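You operate a simulated robot arm through the tools that you are given. There is no shell and no other tool. Be economical: measure what you need, move in short steps, check, and stop when the job is done.

The job below is to be done with a simulated two-armed robot. You get a single attempt, and the scene is never put back.

## Task
Take the grey keypad and put it on the flat white cover. Shut the bottom green drawer. Put the white adapter marked "15 PIN" from the beige table on top of the yellow spool and the white adapter that says "9 PIN" in the blue card tray. Any order will do.
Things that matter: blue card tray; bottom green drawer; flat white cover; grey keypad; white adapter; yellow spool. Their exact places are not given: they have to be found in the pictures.

It is judged by the outcome, as a careful person would: the job done as asked, and still so three seconds after it is handed in. It fails if anything else is knocked over, pushed out of place, dropped, spilled or broken. Lids that push on must go on centred and level and be pressed home; caps that screw on are set level and turned clockwise until they are tight.

## Robot
Two 7-joint arms with two-finger parallel grippers on one trunk, on a base that drives. Base frame: it is fixed to the floor where the robot stands at the start and does not move with it; the origin is under the middle of the robot, x ahead of it, y to its left, z up; the surface under the hand at the start is at about z = 80. Units: cm, rad, N and s.
The left shoulder is at the start at [2, 13.8, 150.2], the right one opposite. With the tool pointing down near the work surface each hand reaches from about 10 to 30 cm from the robot's upright axis, wherever it stands, measured 20 degrees to its own side. Places, roughly: blue card tray (13x15 cm) [-532, -142, 106]; bottom green drawer [20, -310, 30]; white adapter [-200, 0, 75]; yellow spool [-200, 0, 75]. Payload 1.57 kg a hand.
Tool frame (each hand has its own): the origin (TCP) lies between the finger pads and is the grasp point; the fingertips stand 3 cm ahead of it; z points along the fingers, y is the line along which they close. The gripper opens to 8 cm. The fingers are 1.7 cm wide and 1.2 cm thick; the gripper's body (4 by 8.2 cm) begins 8 cm behind the TCP.
Orientation is that of the tool frame in the base frame, as a unit quaternion [x, y, z, w]. With the fingers straight down and closing along the base's y, the tool's x points along the base's -x, its y along +y and its z along -z.

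## Interface
- The arms move only by the tool play_rows. It takes "left_targets", "right_targets" or both (then of equal length, played together; a hand with none holds still); each is one flat list of numbers, 7 for each row, row after row: the shift along the base's x, y, z in units of 50 mm (1.0 is 50 mm), then the turn, a rotation vector about the base's x, y, z in units of 5 degrees (1.0 is 5 degrees), then the finger opening in cm, from 0 to 8. In form: [tx, ty, tz, wx, wy, wz, claw, tx, ty, tz, wx, wy, wz, claw, ...]. A call has 1 to 12 rows; each row shifts and turns the commanded pose from where the row before left it. A call with a number of a shift or a turn outside -1 to 1 is refused whole. Each row takes 0.2 s and may step no farther than 5 cm and 0.15 rad from the row before; otherwise, or with a gripper value out of range, the whole call is refused. Where a pose cannot be reached the arm comes as near as it can. A force on the tool above 40 N (or 10 N above the force at the start of the call, whichever is more), or a blocked arm, ends the call early, and 0.2 s more pass. The fingers move at their own pace (about 4.5 cm/s each) and stop on an object; they squeeze with about 40 N. The grip force told is the motor's: it shows also when the fingers shut on nothing. Time passes only in rows, and 0.2 s behind the last, so rows that do not move let the fingers close. The reply holds the time, the measured pose of the TCP, the force on the tool along the base axes, the opening and the grip force, in the units named above and with some noise, with the torque about the TCP (base axes, N m) and any sound that the robot's microphone picked up.
- Cameras (640 x 400 px; columns grow to the right, rows downward): "scene" is now at [16.41, -2.53, 135.17]; the picture's right is [-0.37, -0.93, 0.00], its down [-0.80, 0.32, -0.51] and it looks along [0.48, -0.19, -0.86] (base axes); focal length 262 px, centre (320, 200). "left" rides on the left gripper at [7.2, 0.7, -12.2] in its tool frame; the picture's right is [-0.09, 1.00, 0.00], its down [-0.84, -0.08, -0.54] and it looks along [-0.54, -0.05, 0.84] (tool axes); focal length 238 px, centre (320, 200). "right" rides on the right gripper at [7.2, -0.7, -12.2] in its tool frame; the picture's right is [0.09, 1.00, 0.00], its down [-0.84, 0.08, -0.54] and it looks along [-0.54, 0.05, 0.84] (tool axes); focal length 238 px, centre (320, 200).
- camera(camera): a new picture of that camera. No time passes.
- move_column(by): slides the trunk up (or, below 0, down) by that many cm; the arms and the scene camera ride with it, the base frame stays. It gives what a move gives, with no picture.
- roll_base(legs): drives the robot by 1 to 6 legs, each [ahead, left, turn to the left] in cm, cm and rad, along the robot's own axes; the way and the turn of a leg run together, so that a leg with both is an arc; at most 150 cm and 3.142 rad a leg. The arms and the cameras ride along, it lands a little off, and it stops where it bumps. It gives what a move gives.
- pan_tilt(pan, tilt): turns the head with the scene camera to pan (to the left, within 1.047 rad either way) and tilt (down, from -0.506 to 1.204), counted from straight ahead of the robot. It gives what a move gives.
- probe_pixels(camera, pixels): for up to 12 pixels [column, row] of the newest picture of that camera ("zoom" is the newest enlarged one), the place [x, y, z] in the base frame of the surface seen there, good to about 0.2 cm. No time passes.
- close_up(camera, box): a new picture of the part [left, top, right, bottom] of that camera's present view, enlarged. No time passes.
- hand_in(): hands the job in; it is judged then, once.

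Go step by step. Measure first, check grasps and placings, and put right what went wrong. The budget is 110 turns and 92 pictures, counting those below and the enlarged ones. Unless the task says otherwise, let go and move clear before handing in, and close with one line.

The tools are called after "Call:" as name(argument=value, ...) on one line, values as JSON. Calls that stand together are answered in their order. play_rows: Moves the arms, as the interface text tells. Its arguments: {"type":"object","properties":{"left_targets":{"type":"array"},"right_targets":{"type":"array"}},"required":[]} The other tools are called the same way: move_column (by) slides the trunk up or down; roll_base (legs) drives the base; pan_tilt (pan, tilt) turns the head that bears the scene camera; camera (camera) takes a picture; probe_pixels (camera, pixels) gives the place of the surface under pixels of a picture; close_up (camera, box) takes an enlarged picture of a part of a camera's view; hand_in () hands the job in.

At the start:

```text
time: 0.0
left_ee_pos: [23.95, 3.0, 112.53]
left_ee_rot: [-0.001, 1.0, 0.0, 0.0]
left_force: [0.6, -1.0, -1.2]
left_ft_torque: [-0.01, 0.0, 0.0]
left_gripper_width: 7.99
left_grip_force: 0.0
right_ee_pos: [24.0, -25.29, 108.44]
right_ee_rot: [-0.001, 1.0, -0.001, 0.0]
right_force: [0.6, -0.6, 0.0]
right_ft_torque: [0.0, 0.01, -0.02]
right_gripper_width: 7.98
right_grip_force: 0.0
trunk travel left (down, up): [-87.7, 36.3]
robot x, y, heading: [-0.34, -0.07, -0.001]
head pan, tilt: [-0.375, 1.035]
```

scene: 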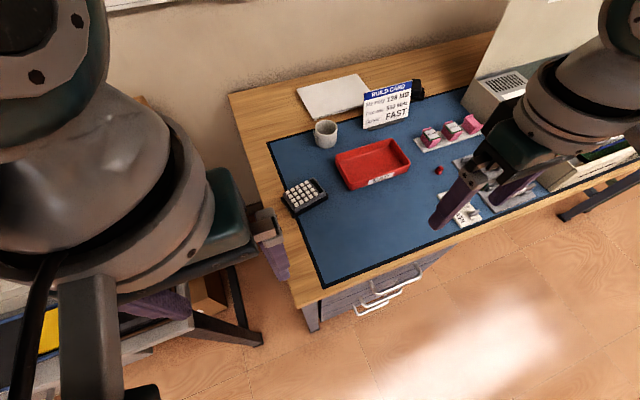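
right: 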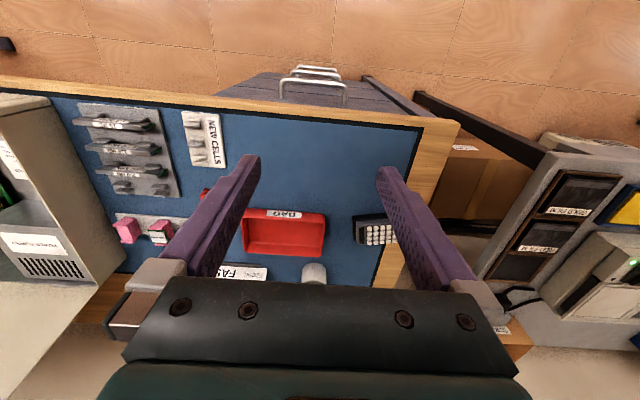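
left: 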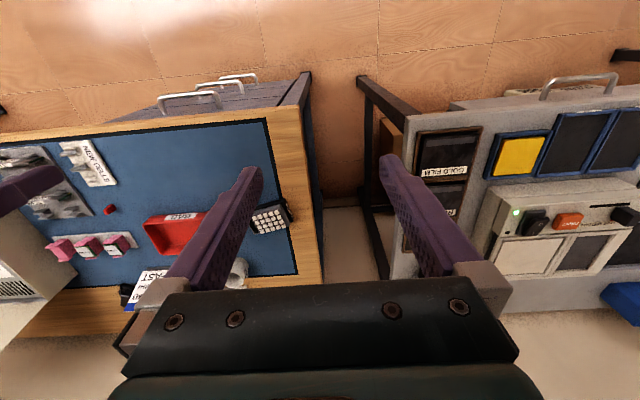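

The scene picture shows a keypad near (305,194) and a flat white object near (333,95). I'll measure those and look around.

Call:
probe_pixels(camera="scene", pixels=[[305, 192], [284, 186], [316, 178], [327, 197], [297, 215], [333, 95], [296, 88], [358, 74], [372, 98], [309, 120], [325, 130], [372, 162]])

Call:
close_up(camera="scene", box=[220, 60, 440, 230])

Call:
pan_tilt(pan=0.9, tilt=0.5)

Call:
camera(camera="scene")

```text
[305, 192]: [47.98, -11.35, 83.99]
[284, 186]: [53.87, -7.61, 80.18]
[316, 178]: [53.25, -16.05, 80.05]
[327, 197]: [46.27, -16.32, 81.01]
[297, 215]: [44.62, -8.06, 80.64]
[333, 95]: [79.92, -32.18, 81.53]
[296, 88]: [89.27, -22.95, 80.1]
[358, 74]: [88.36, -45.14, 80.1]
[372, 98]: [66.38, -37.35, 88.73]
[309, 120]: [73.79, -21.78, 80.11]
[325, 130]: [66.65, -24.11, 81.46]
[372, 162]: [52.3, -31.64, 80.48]
```

```text
2.35 times, centred on (330, 145) of scene
```

zoom: 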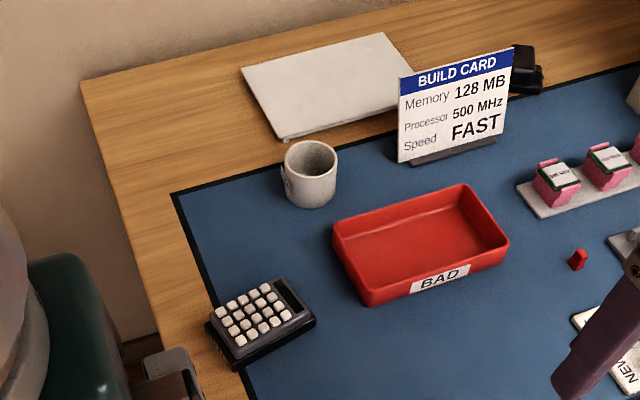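

```text
time: 1.4
left_ee_pos: [23.92, 3.0, 112.56]
left_ee_rot: [0.0, 1.0, 0.0, 0.0]
left_force: [-0.3, -0.6, 0.6]
left_ft_torque: [-0.03, 0.0, -0.01]
left_gripper_width: 8.0
left_grip_force: 0.0
right_ee_pos: [23.95, -25.35, 108.58]
right_ee_rot: [0.0, 1.0, -0.001, 0.0]
right_force: [0.1, 0.3, -0.4]
right_ft_torque: [0.05, 0.0, 0.03]
right_gripper_width: 8.03
right_grip_force: 0.1
trunk travel left (down, up): [-87.7, 36.3]
robot x, y, heading: [-0.04, 0.0, -0.0]
head pan, tilt: [0.901, 0.499]
```

```text
87 pictures are left
```

scene: 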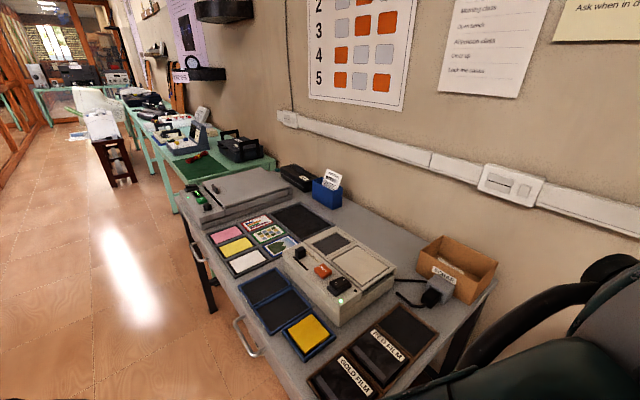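

The keypad is at about (48,-11.5) and a flat white slab is on the wood table at about (81,-33). Next I'll survey the right and the rear.

Call:
pan_tilt(pan=-1.04, tilt=0.35)

Call:
camera(camera="scene")

```text
time: 3.3
left_ee_pos: [24.04, 2.99, 112.57]
left_ee_rot: [0.0, 1.0, -0.001, 0.0]
left_force: [-0.4, -0.6, 0.0]
left_ft_torque: [0.03, 0.0, 0.01]
left_gripper_width: 8.02
left_grip_force: 0.2
right_ee_pos: [23.9, -25.36, 108.45]
right_ee_rot: [0.001, 1.0, 0.0, 0.0]
right_force: [-0.3, -0.1, 0.0]
right_ft_torque: [0.02, -0.02, 0.03]
right_gripper_width: 8.0
right_grip_force: 0.1
trunk travel left (down, up): [-87.7, 36.3]
robot x, y, heading: [0.51, -0.38, -0.005]
head pan, tilt: [-1.04, 0.351]
```

```text
86 pictures are left
```

scene: 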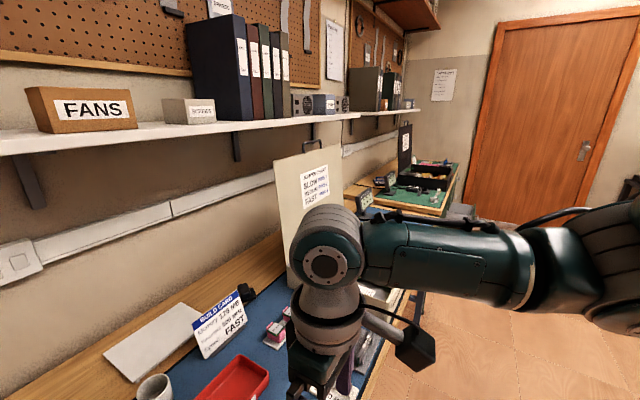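

The desk lies ahead, with the drawer further right behind the arm. I'll look at the keypad and the desk's front edge first.

Call:
pan_tilt(pan=-0.3, tilt=1.0)

Call:
close_up(camera="scene", box=[260, 150, 360, 250])

Call:
camera(camera="scene")

```text
time: 4.4
left_ee_pos: [23.95, 2.99, 112.6]
left_ee_rot: [0.0, 1.0, 0.001, 0.0]
left_force: [-0.4, 0.4, 0.0]
left_ft_torque: [-0.02, 0.03, 0.01]
left_gripper_width: 7.99
left_grip_force: 0.0
right_ee_pos: [24.05, -25.32, 108.48]
right_ee_rot: [0.001, 1.0, -0.001, 0.0]
right_force: [0.0, -0.1, 0.2]
right_ft_torque: [0.01, 0.03, -0.03]
right_gripper_width: 8.0
right_grip_force: 0.0
trunk travel left (down, up): [-87.7, 36.3]
robot x, y, heading: [-0.29, -0.14, -0.003]
head pan, tilt: [-0.3, 1.0]
```

```text
4.00 times, centred on (310, 200) of scene
```

zoom: 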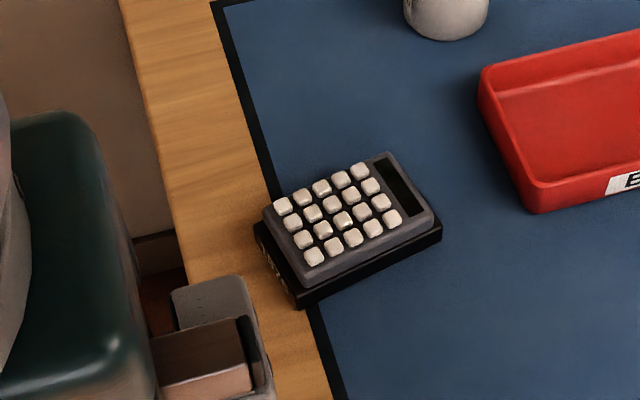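

```text
84 pictures are left
```

scene: 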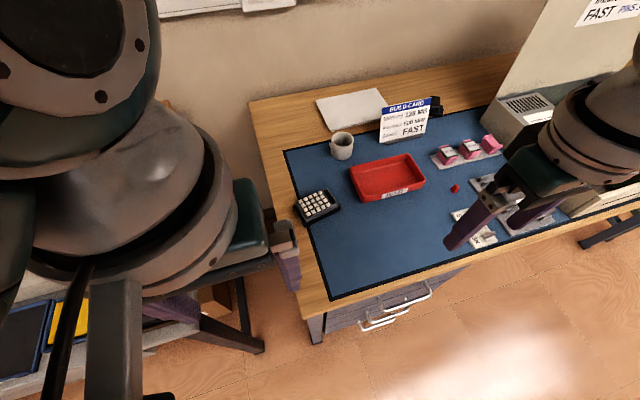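

The grey keypad seems to sit on a black base. I'll probe its corners, the desk edge and the cover.

Call:
probe_pixels(camera="zoom", pixels=[[266, 212], [386, 156], [432, 212], [308, 284], [298, 304], [440, 238], [258, 230], [340, 220], [400, 186], [306, 276], [430, 216], [440, 280]])

Call:
probe_pixels(camera="scene", pixels=[[316, 101], [378, 88], [389, 106], [330, 122], [350, 105], [320, 315], [440, 275], [258, 105], [405, 275], [400, 300], [343, 150], [280, 170]])

Call:
close_up(camera="left", box=[230, 190, 320, 250])

```text
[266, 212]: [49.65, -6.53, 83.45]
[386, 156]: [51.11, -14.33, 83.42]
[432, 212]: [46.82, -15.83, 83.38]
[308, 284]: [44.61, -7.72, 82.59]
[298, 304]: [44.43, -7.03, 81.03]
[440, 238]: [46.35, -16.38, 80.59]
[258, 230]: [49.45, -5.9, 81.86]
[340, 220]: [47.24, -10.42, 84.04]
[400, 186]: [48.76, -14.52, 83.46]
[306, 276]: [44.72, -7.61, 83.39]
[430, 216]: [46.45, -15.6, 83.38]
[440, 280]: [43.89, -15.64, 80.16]
```

```text
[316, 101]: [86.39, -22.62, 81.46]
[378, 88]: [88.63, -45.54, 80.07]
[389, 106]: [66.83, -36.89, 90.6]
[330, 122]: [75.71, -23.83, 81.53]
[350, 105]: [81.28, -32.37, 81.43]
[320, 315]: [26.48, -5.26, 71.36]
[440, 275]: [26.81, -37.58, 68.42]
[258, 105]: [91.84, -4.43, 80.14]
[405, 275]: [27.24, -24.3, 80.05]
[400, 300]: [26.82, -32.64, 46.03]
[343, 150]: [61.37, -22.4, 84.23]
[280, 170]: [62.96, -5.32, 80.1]
```

```text
6.67 times, centred on (275, 220) of left
```

zoom: 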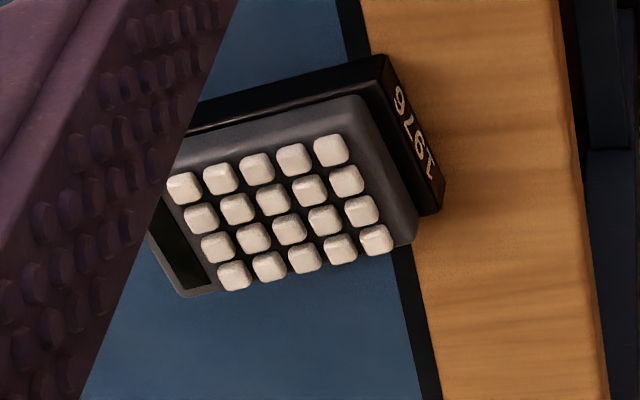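

The keypad's top is about 7.9 × 5.1 cm, centred near (48,-11.1), with its top at z 83.4. The cover's centre is around (80.5,-33). I'll raise both hands and start turning the right one to grasp across the keypad's width.

Call:
play_rows(left_targets=[0, 0, 1, 0, 0, 0, 8, 0, 0, 1, 0, 0, 0, 8, 0, 0, 1, 0, 0, 0, 8, 0, 0, 1, 0, 0, 0, 8, 0, 0, 1, 0, 0, 0, 8, 0, 0, 0, 0, 0, 0, 8, 0, 0, 0, 0, 0, 0, 8, 0, 0, 0, 0, 0, 0, 8], right_targets=[0, 0, 1, 0, 0, -1, 8, 0, 0, 1, 0, 0, -1, 8, 0, 0, 1, 0, 0, -1, 8, 0, 0, 1, 0, 0, -1, 8, 0, 0, 1, 0, 0, -1, 8, 0, 0, 0, 0, 0, -1, 8, 0, 0, 0, 0, 0, -1, 8, 0, 0, 0, 0, 0, -1, 8])

```text
time: 5.2
left_ee_pos: [24.0, 8.11, 112.91]
left_ee_rot: [0.0, 0.997, 0.072, 0.003]
left_force: [-0.3, 0.3, 0.2]
left_ft_torque: [0.04, 0.04, 0.0]
left_gripper_width: 7.99
left_grip_force: 0.0
left hand out of reach, approached as far as the arm can: row 1, 2, 3, 4
right_ee_pos: [24.32, -25.49, 123.01]
right_ee_rot: [0.122, 0.992, -0.001, 0.001]
right_force: [-0.6, -0.5, 0.6]
right_ft_torque: [-0.05, -0.02, -0.02]
right_gripper_width: 7.97
right_grip_force: 0.1
trunk travel left (down, up): [-87.7, 36.3]
robot x, y, heading: [-0.09, -0.06, 0.005]
head pan, tilt: [-0.3, 1.0]
stopped in row 4 (left hand): the arm was blocked; the commanded pose is now the measured one
```

The left hand can't rise at that spot, but the right one can. I'll move the left hand out and forward, then up, and keep turning the right.

Call:
play_rows(left_targets=[1, 1, 0, -1, 0, 0, 8, 1, 1, 0, -0.65, 0, 0, 8, 1, 1, 0.6, 0, 0, 0, 8, 0, 0, 1, 0, 0, 0, 8, 0, 0, 1, 0, 0, 0, 8, 0, 0, 1, 0, 0, 0, 8, 0, 0, 1, 0, 0, 0, 8], right_targets=[0, 0, 0, 0, 0, -1, 8, 0, 0, 0, 0, 0, -1, 8, 0, 0, 0, 0, 0, -1, 8, 0.6, 0, 0.8, 0, 0, -1, 8, 0.6, 0, 0.8, 0, 0, -1, 8, 0.6, 0, 0.8, 0, 0, -1, 8, 0.6, 0, 0.8, 0, 0, -1, 8])

```text
refused: row 1 steps farther than a row can; nothing moved
```

Call:
play_rows(left_targets=[0.6, 0.6, 0, -1, 0, 0, 8, 0.6, 0.6, 0, -0.65, 0, 0, 8, 0.6, 0.6, 0.3, 0, 0, 0, 8, 0.6, 0.5, 0.5, 0, 0, 0, 8, 0, 0, 1, 0, 0, 0, 8, 0, 0, 1, 0, 0, 0, 8, 0, 0, 1, 0, 0, 0, 8], right_targets=[0, 0, 0, 0, 0, -1, 8, 0, 0, 0, 0, 0, -1, 8, 0, 0, 0, 0, 0, -1, 8, 0.6, 0, 0.8, 0, 0, -1, 8, 0.6, 0, 0.8, 0, 0, -1, 8, 0.6, 0, 0.8, 0, 0, -1, 8, 0.6, 0, 0.8, 0, 0, -1, 8])

```text
time: 6.8
left_ee_pos: [41.35, 21.48, 128.3]
left_ee_rot: [0.002, 1.0, -0.007, 0.0]
left_force: [-0.7, 0.6, -0.9]
left_ft_torque: [0.02, -0.02, -0.01]
left_gripper_width: 8.0
left_grip_force: 0.1
left hand out of reach, approached as far as the arm can: row 5, 6, 7
right_ee_pos: [36.15, -25.35, 138.75]
right_ee_rot: [0.416, 0.909, -0.003, -0.002]
right_force: [-0.6, 0.7, 0.0]
right_ft_torque: [-0.02, -0.02, 0.0]
right_gripper_width: 8.02
right_grip_force: 0.0
trunk travel left (down, up): [-87.7, 36.3]
robot x, y, heading: [-0.35, 0.17, -0.005]
head pan, tilt: [-0.3, 1.0]
```

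Both hands are up, with the right one turned about 49°. I'll lower the column 22 cm to gain forward reach.

Call:
move_column(by=-22)

Call:
play_rows(right_targets=[0.4, 0.4, 0, 0, 0, -1, 8, 0.4, 0.4, 0, 0, 0, -1, 8, 0.4, 0.4, 0, 0, 0, -1, 8, 0.4, 0.4, 0, 0, 0, -1, 8, 0.4, 0.4, -0.5, 0, 0, -1, 8, 0.4, 0.4, -0.5, 0, 0, -0.8, 8])

Call:
camera(camera="right")

Call:
camera(camera="scene")

```text
time: 9.2
left_ee_pos: [41.39, 21.59, 106.37]
left_ee_rot: [0.001, 1.0, -0.007, 0.002]
left_force: [0.7, -1.1, 0.1]
left_ft_torque: [-0.01, 0.0, 0.04]
left_gripper_width: 7.97
left_grip_force: 0.1
right_ee_pos: [36.19, -25.34, 116.73]
right_ee_rot: [0.414, 0.91, -0.002, 0.001]
right_force: [0.6, -0.2, -0.3]
right_ft_torque: [0.05, 0.04, 0.01]
right_gripper_width: 7.99
right_grip_force: 0.0
trunk travel left (down, up): [-65.7, 58.3]
robot x, y, heading: [-0.1, -0.06, 0.002]
head pan, tilt: [-0.3, 1.0]
```

```text
time: 10.6
left_ee_pos: [41.28, 21.5, 106.37]
left_ee_rot: [0.001, 1.0, -0.007, 0.001]
left_force: [0.3, -0.3, 0.4]
left_ft_torque: [0.0, 0.0, 0.0]
left_gripper_width: 8.0
left_grip_force: 0.1
right_ee_pos: [47.32, -14.01, 111.86]
right_ee_rot: [0.629, 0.777, -0.003, 0.001]
right_force: [-0.2, -0.4, 0.1]
right_ft_torque: [0.01, -0.01, 0.0]
right_gripper_width: 8.0
right_grip_force: 0.1
right hand out of reach, approached as far as the arm can: row 6
trunk travel left (down, up): [-65.7, 58.3]
robot x, y, heading: [0.1, -0.28, 0.004]
head pan, tilt: [-0.3, 1.0]
```

```text
82 pictures are left
```

right: 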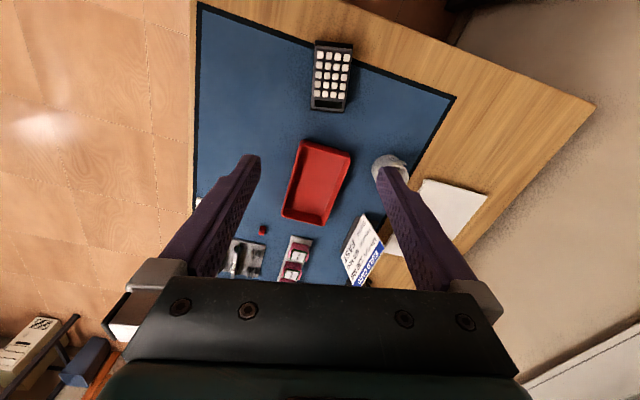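

```text
81 pictures are left
```

scene: 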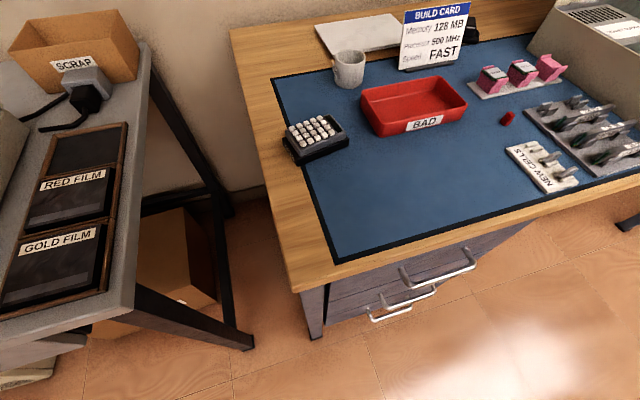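

The right hand is now over (47,-14) with the right yaw, and reach is limiting. I'll check how much clearance the base has to the desk and what is under it.

Call:
pan_tilt(pan=-0.6, tilt=1.2)

Call:
camera(camera="scene")

```text
time: 11.4
left_ee_pos: [41.34, 21.5, 106.44]
left_ee_rot: [0.0, 1.0, -0.007, 0.001]
left_force: [-0.4, 0.4, -0.5]
left_ft_torque: [0.03, -0.02, -0.02]
left_gripper_width: 8.0
left_grip_force: 0.1
right_ee_pos: [47.36, -14.06, 111.92]
right_ee_rot: [0.629, 0.778, -0.002, 0.0]
right_force: [0.6, 0.3, -0.1]
right_ft_torque: [-0.02, -0.01, -0.02]
right_gripper_width: 7.98
right_grip_force: 0.1
trunk travel left (down, up): [-65.7, 58.3]
robot x, y, heading: [-0.09, -0.1, -0.003]
head pan, tilt: [-0.6, 1.201]
```

```text
80 pictures are left
```

scene: 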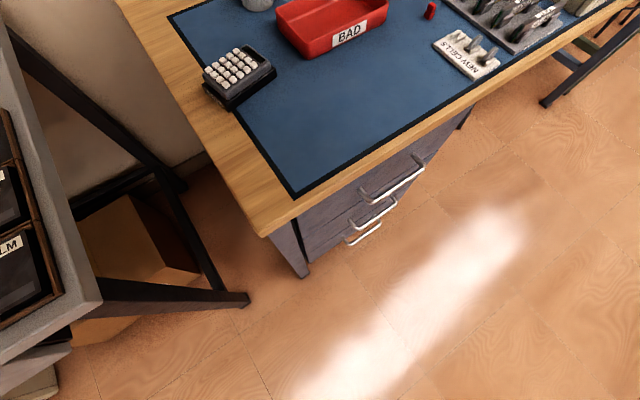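

I'll probe the drawer unit extent, handle depth and floor to judge how far the robot can drive in.

Call:
probe_pixels(camera="scene", pixels=[[300, 395], [30, 395], [600, 395], [305, 275], [465, 118], [395, 190], [375, 205], [365, 232], [270, 230], [245, 300], [100, 300], [470, 110]])

Call:
close_up(camera="scene", box=[190, 30, 290, 120])

```text
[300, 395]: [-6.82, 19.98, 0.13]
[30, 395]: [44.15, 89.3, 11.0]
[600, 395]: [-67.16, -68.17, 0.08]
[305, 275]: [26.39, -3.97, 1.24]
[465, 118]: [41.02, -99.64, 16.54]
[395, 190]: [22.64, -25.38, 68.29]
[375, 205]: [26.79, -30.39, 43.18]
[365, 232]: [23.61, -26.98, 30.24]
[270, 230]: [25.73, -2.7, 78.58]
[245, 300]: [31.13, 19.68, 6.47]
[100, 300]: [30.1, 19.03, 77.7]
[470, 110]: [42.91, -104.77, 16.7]
```

```text
4.44 times, centred on (240, 75) of scene
```

zoom: 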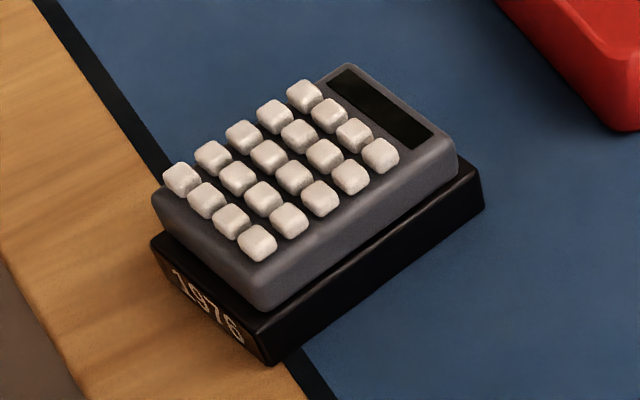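

The keypad sits on a black "1976" base, with the drawer handles at x≈22.6. I'll ease the base forward 8 cm to see whether it is free.

Call:
roll_base(legs=[[8, 0, 0]])

Call:
close_up(camera="right", box=[260, 0, 420, 140])

```text
time: 12.4
left_ee_pos: [49.28, 21.66, 106.53]
left_ee_rot: [0.0, 1.0, -0.007, 0.001]
left_force: [0.4, -0.2, 0.0]
left_ft_torque: [-0.01, -0.03, 0.02]
left_gripper_width: 8.01
left_grip_force: 0.1
right_ee_pos: [55.28, -13.91, 111.83]
right_ee_rot: [0.629, 0.777, -0.002, 0.0]
right_force: [0.7, -0.1, 0.2]
right_ft_torque: [-0.02, 0.0, 0.02]
right_gripper_width: 7.99
right_grip_force: 0.2
trunk travel left (down, up): [-65.7, 58.3]
robot x, y, heading: [8.35, -0.22, 0.002]
head pan, tilt: [-0.6, 1.201]
```

```text
2.86 times, centred on (340, 70) of right
```

zoom: 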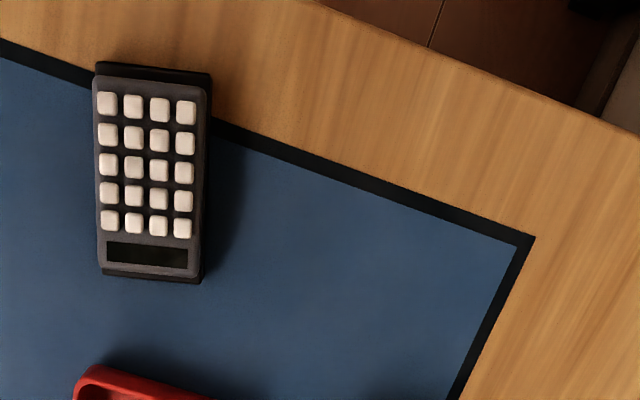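

The base is free at x≈8. I'll refine the keypad's corners from this view before descending.

Call:
probe_pixels(camera="zoom", pixels=[[97, 85], [206, 90], [198, 270], [104, 264], [150, 180], [99, 180], [202, 180], [150, 72], [205, 76], [150, 275], [215, 180], [190, 280]])

```text
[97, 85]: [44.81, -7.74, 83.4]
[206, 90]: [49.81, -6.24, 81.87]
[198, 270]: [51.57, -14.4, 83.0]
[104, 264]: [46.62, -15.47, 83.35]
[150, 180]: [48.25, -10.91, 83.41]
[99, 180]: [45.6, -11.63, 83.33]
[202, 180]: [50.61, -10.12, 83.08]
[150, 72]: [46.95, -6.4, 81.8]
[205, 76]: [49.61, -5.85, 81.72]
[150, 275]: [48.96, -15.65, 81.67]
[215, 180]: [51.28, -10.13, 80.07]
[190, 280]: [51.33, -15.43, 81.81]
```

The keypad's centre is (48.1,-11.0), with its grey body spanning z 81.8–83.4. I'll move above it and descend to z≈90.

Call:
play_rows(right_targets=[-0.7, 0.3, -0.5, 0, 0, 0.25, 8, -0.73, 0.28, -0.5, 0, 0, 0, 8, 0, 0, -0.8, 0, 0, 0, 8, 0, 0, -0.8, 0, 0, 0, 8, 0, 0, -0.8, 0, 0, 0, 8, 0, 0, -0.8, 0, 0, 0, 8])

Call:
camera(camera="right")

```text
time: 13.8
left_ee_pos: [49.3, 21.72, 106.33]
left_ee_rot: [0.0, 1.0, -0.006, 0.001]
left_force: [0.3, 0.1, -0.6]
left_ft_torque: [0.03, -0.02, 0.01]
left_gripper_width: 8.01
left_grip_force: 0.0
right_ee_pos: [48.22, -10.79, 90.63]
right_ee_rot: [0.62, 0.784, -0.002, 0.0]
right_force: [0.1, -0.2, 0.0]
right_ft_torque: [0.01, 0.05, -0.03]
right_gripper_width: 7.99
right_grip_force: 0.0
trunk travel left (down, up): [-65.7, 58.3]
robot x, y, heading: [7.7, 0.05, 0.003]
head pan, tilt: [-0.6, 1.201]
```

```text
77 pictures are left
```

right: 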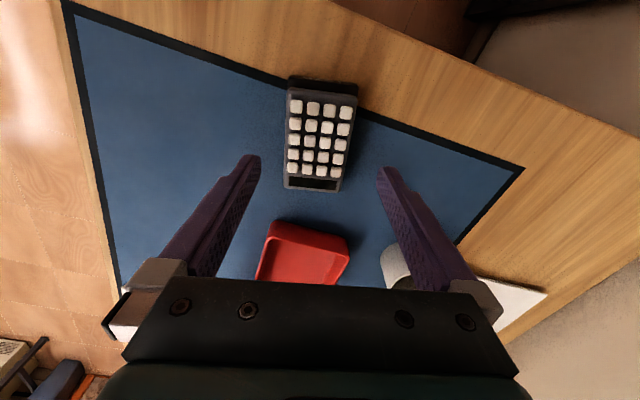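

The alignment looks right, so I'll descend to z≈85.1 and close on the grey part.

Call:
play_rows(right_targets=[0, 0, -0.6, 0, 0, 0, 8, 0, -0.04, -0.5, 0, 0, 0, 8, 0, 0, 0, 0, 0, 0, 4, 0, 0, 0, 0, 0, 0, 4, 0, 0, 0, 0, 0, 0, 4])

Call:
camera(camera="right")

```text
time: 15.0
left_ee_pos: [49.31, 21.57, 106.39]
left_ee_rot: [0.001, 1.0, -0.007, 0.001]
left_force: [0.0, 0.4, 0.0]
left_ft_torque: [0.02, 0.0, 0.01]
left_gripper_width: 7.99
left_grip_force: 0.1
right_ee_pos: [48.2, -11.16, 85.18]
right_ee_rot: [0.62, 0.785, -0.003, 0.001]
right_force: [-0.1, 0.6, 0.2]
right_ft_torque: [-0.02, 0.03, -0.04]
right_gripper_width: 5.53
right_grip_force: 26.6
trunk travel left (down, up): [-65.7, 58.3]
robot x, y, heading: [8.3, 0.44, 0.001]
head pan, tilt: [-0.6, 1.201]
```

```text
76 pictures are left
```

right: 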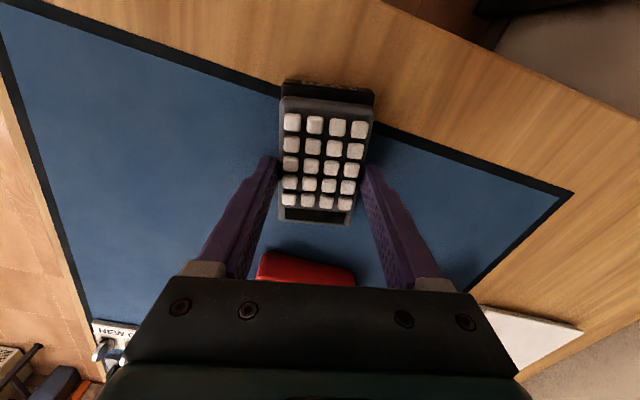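

Gripped at 5.5 cm. I'll lift slightly and see whether the black base comes along.

Call:
play_rows(right_targets=[0, 0, 0, 0, 0, 0, 4, 0, 0, 0.2, 0, 0, 0, 4, 0, 0, 0.4, 0, 0, 0, 4])

Call:
close_up(camera="right", box=[240, 60, 420, 240])

Call:
pan_tilt(pan=-0.2, tilt=0.9)

Call:
camera(camera="scene")

```text
time: 15.8
left_ee_pos: [49.24, 21.63, 106.36]
left_ee_rot: [-0.001, 1.0, -0.007, 0.001]
left_force: [0.2, -0.2, 0.3]
left_ft_torque: [0.03, 0.03, 0.0]
left_gripper_width: 7.99
left_grip_force: 0.0
right_ee_pos: [48.23, -11.16, 88.51]
right_ee_rot: [0.621, 0.784, -0.002, 0.0]
right_force: [0.2, 0.5, 0.5]
right_ft_torque: [-0.01, 0.02, 0.03]
right_gripper_width: 3.91
right_grip_force: 0.1
trunk travel left (down, up): [-65.7, 58.3]
robot x, y, heading: [8.12, -0.04, 0.0]
head pan, tilt: [-0.6, 1.201]
```

```text
2.22 times, centred on (330, 150) of right
```

zoom: 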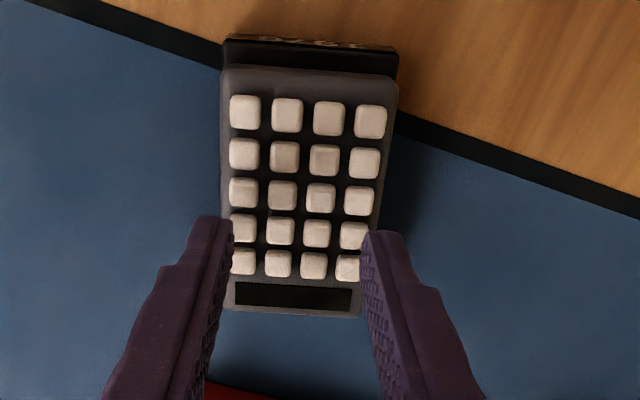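

```text
time: 16.7
left_ee_pos: [49.35, 21.67, 106.31]
left_ee_rot: [0.0, 1.0, -0.007, 0.001]
left_force: [-0.2, -0.9, -0.2]
left_ft_torque: [-0.02, 0.01, -0.02]
left_gripper_width: 8.0
left_grip_force: 0.0
right_ee_pos: [48.13, -11.07, 88.42]
right_ee_rot: [0.621, 0.784, -0.002, 0.0]
right_force: [0.3, 0.7, -0.5]
right_ft_torque: [0.01, 0.03, -0.02]
right_gripper_width: 4.01
right_grip_force: 0.1
trunk travel left (down, up): [-65.7, 58.3]
robot x, y, heading: [7.69, -0.05, 0.002]
head pan, tilt: [-0.201, 0.901]
```

```text
74 pictures are left
```

scene: 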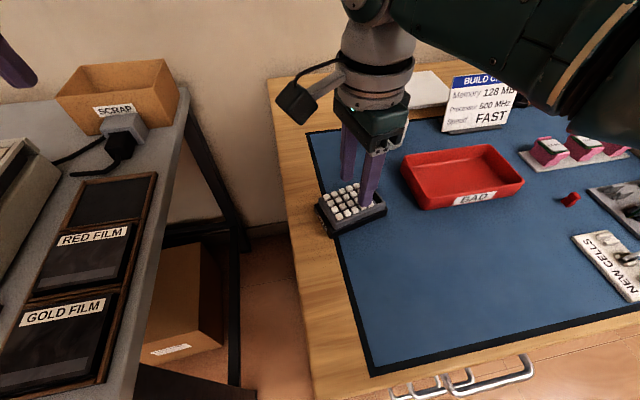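

The grip slipped off the tapered top and the keypad has not moved. I'll reopen, go down around the full body and squeeze fully.

Call:
play_rows(right_targets=[0, 0, 0, 0, 0, 0, 8, 0, 0, 0, 0, 0, 0, 8, 0, 0, -0.5, 0, 0, 0, 8, 0, 0, -0.5, 0, 0, 0, 8, 0, 0, 0, 0, 0, 0, 0, 0, 0, 0, 0, 0, 0, 0, 0, 0, 0, 0, 0, 0, 0, 0, 0, 0.3, 0, 0, 0, 0, 0, 0, 0.3, 0, 0, 0, 0])

Call:
camera(camera="scene")

Call:
close_up(camera="right", box=[240, 60, 420, 240])

```text
time: 18.7
left_ee_pos: [49.26, 21.68, 106.38]
left_ee_rot: [-0.001, 1.0, -0.007, 0.0]
left_force: [0.0, -0.3, 0.5]
left_ft_torque: [0.02, -0.02, 0.0]
left_gripper_width: 8.01
left_grip_force: 0.0
right_ee_pos: [48.17, -11.15, 86.44]
right_ee_rot: [0.62, 0.784, -0.003, 0.001]
right_force: [-0.3, -0.1, -0.8]
right_ft_torque: [0.0, 0.0, 0.0]
right_gripper_width: 5.71
right_grip_force: 40.3
trunk travel left (down, up): [-65.7, 58.3]
robot x, y, heading: [7.89, 0.38, -0.0]
head pan, tilt: [-0.201, 0.901]
```

```text
73 pictures are left
```

scene: 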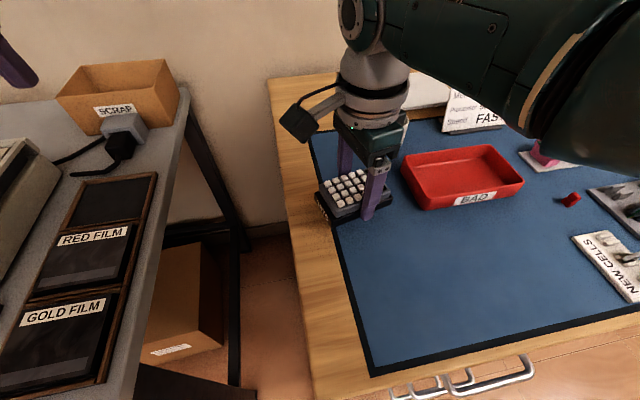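

```text
2.22 times, centred on (330, 150) of right
```

zoom: 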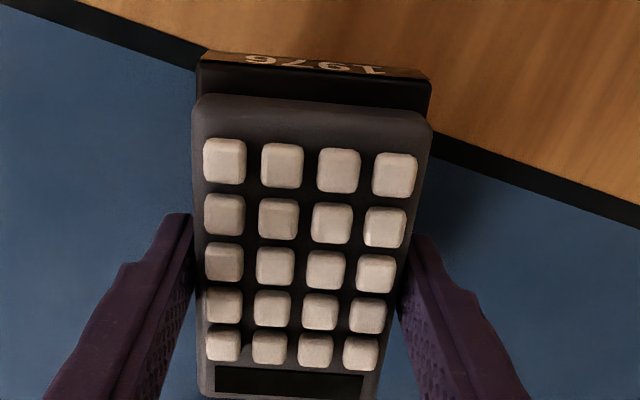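

The whole keypad came up with the hand (z 86.4, 5.7 cm). I'll lift it to about z 101 and try driving on forward.

Call:
play_rows(right_targets=[0, 0, 1, 0, 0, 0, 0, 0, 0, 1, 0, 0, 0, 0, 0, 0, 1, 0, 0, 0, 0], left_targets=[-0.5, 0, 0.3, 0, 0, 0, 8, -0.5, 0, 0.3, 0, 0, 0, 8, -0.5, 0, 0.3, 0, 0, 0, 8])

Call:
roll_base(legs=[[0, -12, 0], [8, 0, 0]])

Call:
camera(camera="scene")

```text
time: 19.5
left_ee_pos: [47.47, 25.66, 109.11]
left_ee_rot: [0.0, 1.0, -0.007, 0.002]
left_force: [0.7, 0.2, 0.5]
left_ft_torque: [0.05, 0.01, 0.0]
left_gripper_width: 7.99
left_grip_force: 0.1
left hand out of reach, approached as far as the arm can: row 1, 2, 3
right_ee_pos: [48.84, -12.9, 100.7]
right_ee_rot: [0.631, 0.776, -0.014, 0.007]
right_force: [0.0, -0.3, -1.6]
right_ft_torque: [0.05, 0.04, -0.02]
right_gripper_width: 5.74
right_grip_force: 39.9
right hand out of reach, approached as far as the arm can: row 3
trunk travel left (down, up): [-65.7, 58.3]
robot x, y, heading: [7.89, 0.04, 0.004]
head pan, tilt: [-0.201, 0.901]
```

```text
time: 21.4
left_ee_pos: [55.42, 13.64, 109.23]
left_ee_rot: [0.0, 1.0, -0.006, 0.001]
left_force: [0.2, -1.0, -0.4]
left_ft_torque: [-0.04, 0.02, 0.02]
left_gripper_width: 8.02
left_grip_force: 0.1
right_ee_pos: [56.96, -24.89, 100.65]
right_ee_rot: [0.629, 0.777, -0.012, 0.007]
right_force: [0.5, 0.1, -1.8]
right_ft_torque: [-0.03, -0.04, 0.01]
right_gripper_width: 5.72
right_grip_force: 40.0
trunk travel left (down, up): [-65.7, 58.3]
robot x, y, heading: [15.82, -11.92, 0.001]
head pan, tilt: [-0.201, 0.901]
```

```text
71 pictures are left
```

scene: 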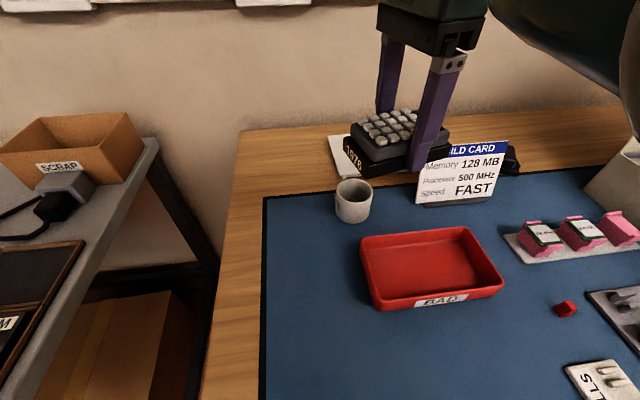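

Still no bump at x≈15.8. I'll continue forward carefully.

Call:
roll_base(legs=[[10, 0, 0]])

```text
time: 22.6
left_ee_pos: [65.11, 13.73, 109.18]
left_ee_rot: [-0.001, 1.0, -0.006, 0.0]
left_force: [0.7, 0.4, -1.2]
left_ft_torque: [-0.02, 0.01, 0.0]
left_gripper_width: 8.0
left_grip_force: 0.1
right_ee_pos: [66.65, -25.0, 100.71]
right_ee_rot: [0.63, 0.776, -0.014, 0.008]
right_force: [0.6, 0.7, -0.6]
right_ft_torque: [-0.01, -0.01, 0.02]
right_gripper_width: 5.74
right_grip_force: 39.7
trunk travel left (down, up): [-65.7, 58.3]
robot x, y, heading: [25.93, -12.19, 0.001]
head pan, tilt: [-0.201, 0.901]
```

The robot reached x≈25.9 with no bump reported. I'll check nothing was displaced.

Call:
camera(camera="scene")

Call:
camera(camera="right")

```text
70 pictures are left
```

scene: 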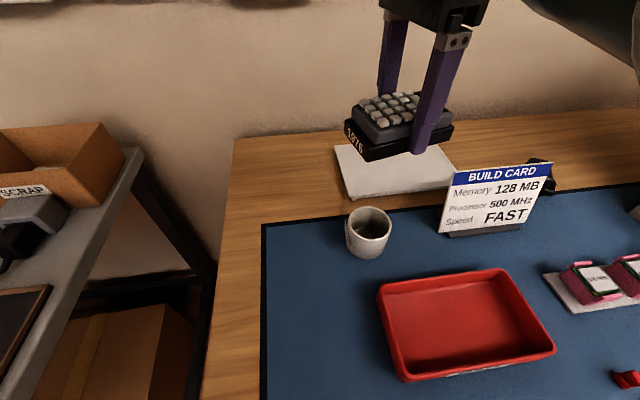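

```text
69 pictures are left
```

right: 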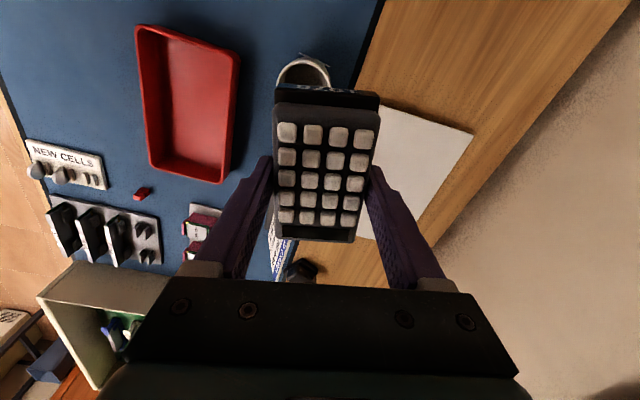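

All is intact. I'll measure the cover and the neighbours from here.

Call:
probe_pixels(camera="scene", pixels=[[336, 147], [350, 193], [456, 180], [400, 180], [365, 222], [385, 243], [449, 205], [548, 165], [237, 142], [430, 152], [392, 210], [540, 190]])

Call:
probe_pixels(camera="right", pixels=[[473, 131], [384, 104], [425, 228], [378, 240], [430, 170]])

```text
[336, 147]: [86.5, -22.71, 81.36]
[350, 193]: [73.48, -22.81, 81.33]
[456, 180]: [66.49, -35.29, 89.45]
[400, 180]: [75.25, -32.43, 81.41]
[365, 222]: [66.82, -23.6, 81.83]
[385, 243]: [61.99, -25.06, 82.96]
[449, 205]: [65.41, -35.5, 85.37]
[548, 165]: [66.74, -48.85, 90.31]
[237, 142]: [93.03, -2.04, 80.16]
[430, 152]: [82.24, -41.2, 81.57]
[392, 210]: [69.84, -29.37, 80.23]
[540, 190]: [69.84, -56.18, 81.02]
```

```text
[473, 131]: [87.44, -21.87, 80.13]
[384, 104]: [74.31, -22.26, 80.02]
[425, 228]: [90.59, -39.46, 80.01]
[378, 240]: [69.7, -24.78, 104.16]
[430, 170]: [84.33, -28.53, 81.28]
```

The cover spans about x 73.5–87 and y -22.7 to -44, with its top at 81.4. I'll extend the hand towards (80.5,-33), staying at z≈100.

Call:
play_rows(right_targets=[0.6, -0.5, 0, 0, 0, 0, 0, 0.6, -0.5, 0, 0, 0, 0, 0, 0.6, -0.5, -0.1, 0, 0, 0, 0, 0.5, 0, -0.1, 0, 0, 0, 0, 0.5, 0, 0, 0, 0, 0, 0])

```text
time: 23.8
left_ee_pos: [65.16, 13.68, 109.24]
left_ee_rot: [-0.001, 1.0, -0.006, 0.001]
left_force: [0.1, 0.2, -0.2]
left_ft_torque: [0.01, -0.01, 0.01]
left_gripper_width: 8.0
left_grip_force: 0.0
right_ee_pos: [73.41, -31.73, 100.51]
right_ee_rot: [0.63, 0.776, -0.013, 0.008]
right_force: [0.1, 0.2, -2.0]
right_ft_torque: [-0.01, -0.01, -0.02]
right_gripper_width: 5.73
right_grip_force: 40.4
right hand out of reach, approached as far as the arm can: row 3, 4, 5
trunk travel left (down, up): [-65.7, 58.3]
robot x, y, heading: [25.53, -12.18, 0.001]
head pan, tilt: [-0.201, 0.901]
```

I'm at (73.4,-31.7), with 7 cm more needed in x. I'll drive ahead 7 cm.

Call:
roll_base(legs=[[7, 0, 0]])

```text
time: 24.8
left_ee_pos: [71.68, 13.72, 109.2]
left_ee_rot: [-0.001, 1.0, -0.006, 0.001]
left_force: [-0.4, 1.0, -0.5]
left_ft_torque: [-0.01, 0.03, 0.01]
left_gripper_width: 8.03
left_grip_force: 0.0
right_ee_pos: [80.2, -31.63, 100.61]
right_ee_rot: [0.63, 0.776, -0.015, 0.007]
right_force: [0.9, -0.4, -2.1]
right_ft_torque: [-0.01, 0.02, -0.03]
right_gripper_width: 5.74
right_grip_force: 39.9
trunk travel left (down, up): [-65.7, 58.3]
robot x, y, heading: [32.09, -11.99, 0.004]
head pan, tilt: [-0.201, 0.901]
```

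Now over the cover at (80.2,-31.6). I'll descend part way and check.

Call:
play_rows(right_targets=[0, 0, -0.8, 0, 0, 0, 0, 0, 0, -0.8, 0, 0, 0, 0, 0, 0, -0.6, 0, 0, 0, 0])

Call:
camera(camera="scene")

```text
time: 25.6
left_ee_pos: [71.74, 13.64, 109.19]
left_ee_rot: [0.0, 1.0, -0.006, 0.001]
left_force: [0.9, 0.3, -1.0]
left_ft_torque: [0.0, 0.01, -0.03]
left_gripper_width: 8.0
left_grip_force: 0.1
right_ee_pos: [77.44, -31.39, 90.26]
right_ee_rot: [0.63, 0.776, -0.014, 0.008]
right_force: [0.3, 0.6, -1.5]
right_ft_torque: [0.01, 0.03, 0.01]
right_gripper_width: 5.71
right_grip_force: 39.9
right hand out of reach, approached as far as the arm can: row 1, 2, 3
trunk travel left (down, up): [-65.7, 58.3]
robot x, y, heading: [32.46, -12.25, 0.001]
head pan, tilt: [-0.201, 0.901]
```

```text
68 pictures are left
```

scene: 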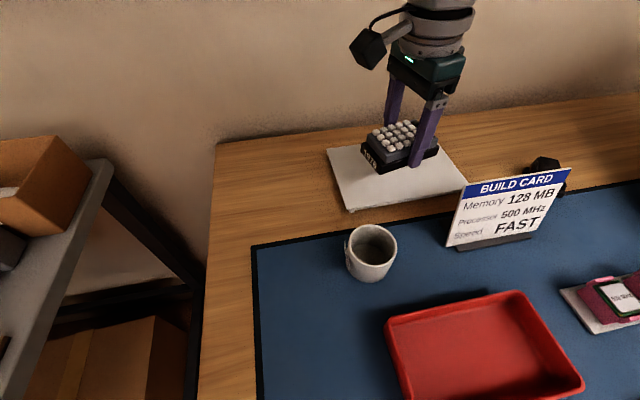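

Lower down the reach shrinks (x=77.4). I'll drive 4 cm ahead and descend more.

Call:
roll_base(legs=[[4.5, -1.5, 0]])

Call:
play_rows(right_targets=[0, 0, -0.4, 0, 0, 0, 0, 0, 0, -0.3, 0, 0, 0, 0])

Call:
camera(camera="scene")

```text
time: 26.5
left_ee_pos: [76.23, 12.13, 109.16]
left_ee_rot: [-0.001, 1.0, -0.006, 0.001]
left_force: [-0.9, 0.6, -0.7]
left_ft_torque: [-0.01, 0.01, -0.01]
left_gripper_width: 8.0
left_grip_force: 0.1
right_ee_pos: [81.85, -32.93, 90.44]
right_ee_rot: [0.63, 0.776, -0.014, 0.008]
right_force: [-0.3, 0.3, -1.8]
right_ft_torque: [0.01, 0.03, -0.01]
right_gripper_width: 5.72
right_grip_force: 40.0
trunk travel left (down, up): [-65.7, 58.3]
robot x, y, heading: [36.45, -13.95, 0.009]
head pan, tilt: [-0.201, 0.901]
```

```text
time: 27.1
left_ee_pos: [76.25, 12.16, 109.18]
left_ee_rot: [-0.001, 1.0, -0.006, 0.001]
left_force: [0.3, -0.4, 0.0]
left_ft_torque: [0.0, -0.01, 0.01]
left_gripper_width: 8.02
left_grip_force: 0.1
right_ee_pos: [80.53, -32.83, 87.34]
right_ee_rot: [0.63, 0.777, -0.014, 0.007]
right_force: [-1.0, -0.3, -1.5]
right_ft_torque: [0.01, 0.03, 0.0]
right_gripper_width: 5.72
right_grip_force: 40.4
right hand out of reach, approached as far as the arm can: row 1, 2
trunk travel left (down, up): [-65.7, 58.3]
robot x, y, heading: [36.83, -13.44, 0.003]
head pan, tilt: [-0.201, 0.901]
```

```text
67 pictures are left
```

scene: 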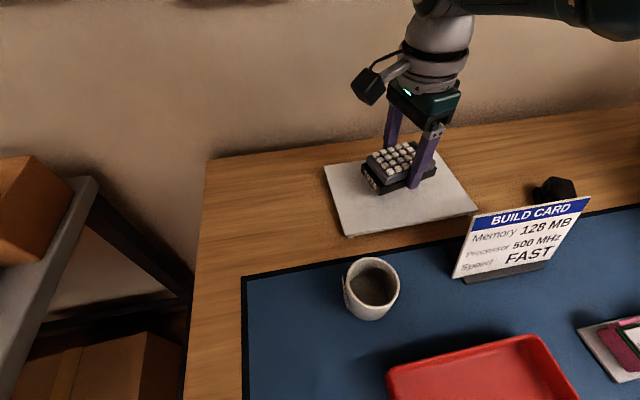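

The hand sits at (80.5,-32.8,87.3) and the keypad's bottom should be about 2.4 cm above the cover. I'll lower by the column in small steps.

Call:
move_column(by=-2.2)

Call:
close_up(camera="scene", box=[300, 120, 500, 245])

```text
time: 27.8
left_ee_pos: [76.18, 12.09, 106.9]
left_ee_rot: [-0.001, 1.0, -0.006, 0.001]
left_force: [0.2, 0.4, 0.7]
left_ft_torque: [0.02, -0.01, 0.03]
left_gripper_width: 8.01
left_grip_force: 0.1
right_ee_pos: [80.53, -32.72, 85.03]
right_ee_rot: [0.631, 0.776, -0.014, 0.007]
right_force: [-0.7, -1.4, -1.8]
right_ft_torque: [0.01, 0.01, 0.01]
right_gripper_width: 5.73
right_grip_force: 40.0
trunk travel left (down, up): [-63.5, 60.5]
robot x, y, heading: [36.81, -13.47, 0.004]
head pan, tilt: [-0.201, 0.901]
```

```text
3.20 times, centred on (400, 182) of scene
```

zoom: 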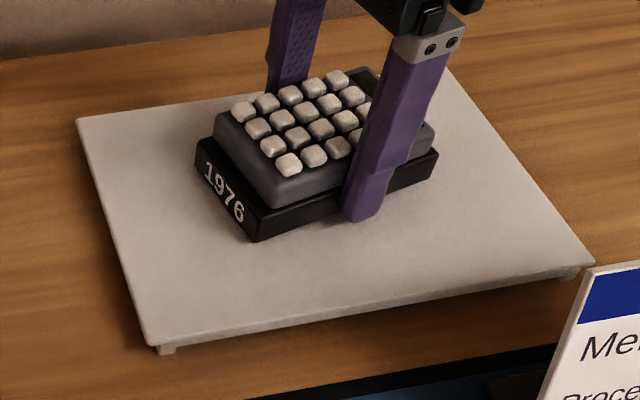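

It's nearly touching, with no load change yet. I'll go a little lower.

Call:
move_column(by=-0.4)

```text
time: 28.3
left_ee_pos: [76.24, 12.1, 106.62]
left_ee_rot: [-0.001, 1.0, -0.006, 0.001]
left_force: [-0.4, 1.2, -0.2]
left_ft_torque: [0.02, -0.01, 0.01]
left_gripper_width: 7.96
left_grip_force: 0.1
right_ee_pos: [80.56, -32.79, 84.81]
right_ee_rot: [0.63, 0.776, -0.014, 0.009]
right_force: [-4.3, -0.1, 13.8]
right_ft_torque: [0.86, -0.13, 0.28]
right_gripper_width: 5.71
right_grip_force: 39.3
trunk travel left (down, up): [-63.1, 60.9]
robot x, y, heading: [37.09, -13.66, 0.003]
head pan, tilt: [-0.201, 0.901]
```

Contact is at about 14 N, so I'll release and raise the column.

Call:
play_rows(right_targets=[0, 0, 0, 0, 0, 0, 8, 0, 0, 0, 0, 0, 0, 8, 0, 0, 0, 0, 0, 0, 8])

Call:
move_column(by=22)

Call:
camera(camera="scene")

Call:
camera(camera="right")

```text
time: 29.1
left_ee_pos: [76.25, 12.12, 106.54]
left_ee_rot: [-0.001, 1.0, -0.007, 0.0]
left_force: [-0.6, 0.7, 0.6]
left_ft_torque: [-0.01, 0.02, -0.02]
left_gripper_width: 7.97
left_grip_force: 0.0
right_ee_pos: [80.55, -32.8, 84.74]
right_ee_rot: [0.631, 0.776, -0.014, 0.008]
right_force: [0.1, 1.2, 0.5]
right_ft_torque: [-0.01, 0.01, -0.01]
right_gripper_width: 7.98
right_grip_force: 0.2
trunk travel left (down, up): [-63.1, 60.9]
robot x, y, heading: [36.78, -13.72, 0.001]
head pan, tilt: [-0.201, 0.901]
```

```text
time: 31.4
left_ee_pos: [76.33, 12.17, 128.47]
left_ee_rot: [-0.001, 1.0, -0.006, 0.001]
left_force: [-0.1, -0.2, 0.1]
left_ft_torque: [0.02, 0.01, -0.02]
left_gripper_width: 8.01
left_grip_force: 0.2
right_ee_pos: [80.56, -32.87, 106.65]
right_ee_rot: [0.631, 0.776, -0.014, 0.008]
right_force: [0.3, -0.3, 0.2]
right_ft_torque: [0.02, -0.02, 0.01]
right_gripper_width: 7.99
right_grip_force: 0.0
trunk travel left (down, up): [-85.1, 38.9]
robot x, y, heading: [36.69, -13.39, 0.004]
head pan, tilt: [-0.201, 0.901]
```

```text
65 pictures are left
```

scene: 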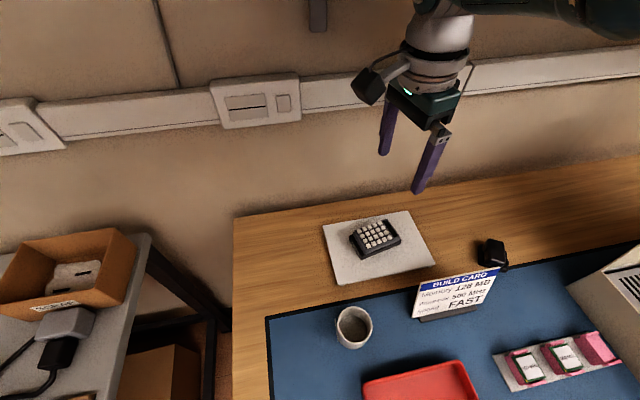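

```text
64 pictures are left
```

right: 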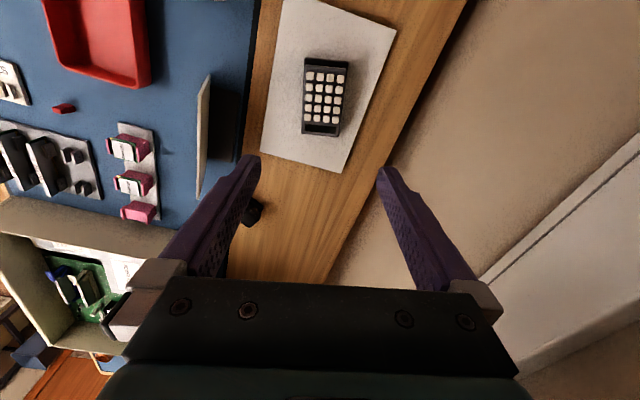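

The keypad rests level on the cover. I'll back off and look around for the drawer on the right.

Call:
roll_base(legs=[[-70, 0, 0], [0, 0, -1.2]])

Call:
pan_tilt(pan=0, tilt=0.4)

Call:
camera(camera="scene")

```text
time: 38.2
left_ee_pos: [6.25, -40.81, 128.4]
left_ee_rot: [0.561, 0.828, -0.006, -0.003]
left_force: [-0.6, 0.2, 0.2]
left_ft_torque: [-0.03, 0.02, -0.02]
left_gripper_width: 7.99
left_grip_force: 0.1
right_ee_pos: [-33.99, -61.36, 106.78]
right_ee_rot: [0.958, 0.288, -0.016, -0.001]
right_force: [-0.4, -0.5, 0.2]
right_ft_torque: [0.01, -0.02, -0.01]
right_gripper_width: 8.01
right_grip_force: 0.0
trunk travel left (down, up): [-85.1, 38.9]
robot x, y, heading: [-32.12, -13.7, -1.192]
head pan, tilt: [-0.201, 0.901]
```

```text
time: 39.1
left_ee_pos: [6.18, -40.9, 128.51]
left_ee_rot: [0.561, 0.828, -0.005, -0.002]
left_force: [0.1, -0.4, -0.4]
left_ft_torque: [0.02, 0.0, 0.01]
left_gripper_width: 8.0
left_grip_force: 0.0
right_ee_pos: [-34.01, -61.31, 106.75]
right_ee_rot: [0.958, 0.288, -0.016, -0.002]
right_force: [-0.6, 0.0, 0.5]
right_ft_torque: [0.0, 0.01, 0.01]
right_gripper_width: 8.0
right_grip_force: 0.0
trunk travel left (down, up): [-85.1, 38.9]
robot x, y, heading: [-32.34, -13.89, -1.193]
head pan, tilt: [0.0, 0.4]
```

```text
63 pictures are left
```

scene: 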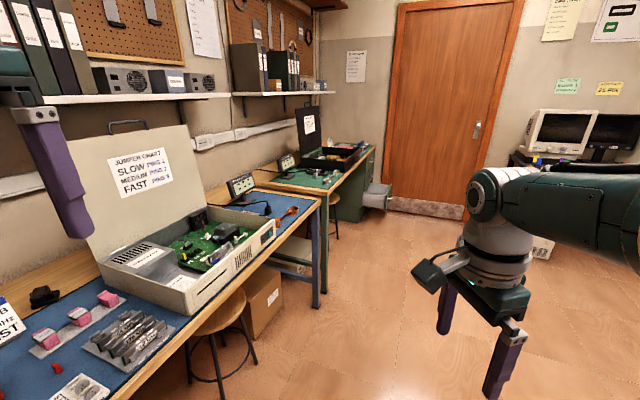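

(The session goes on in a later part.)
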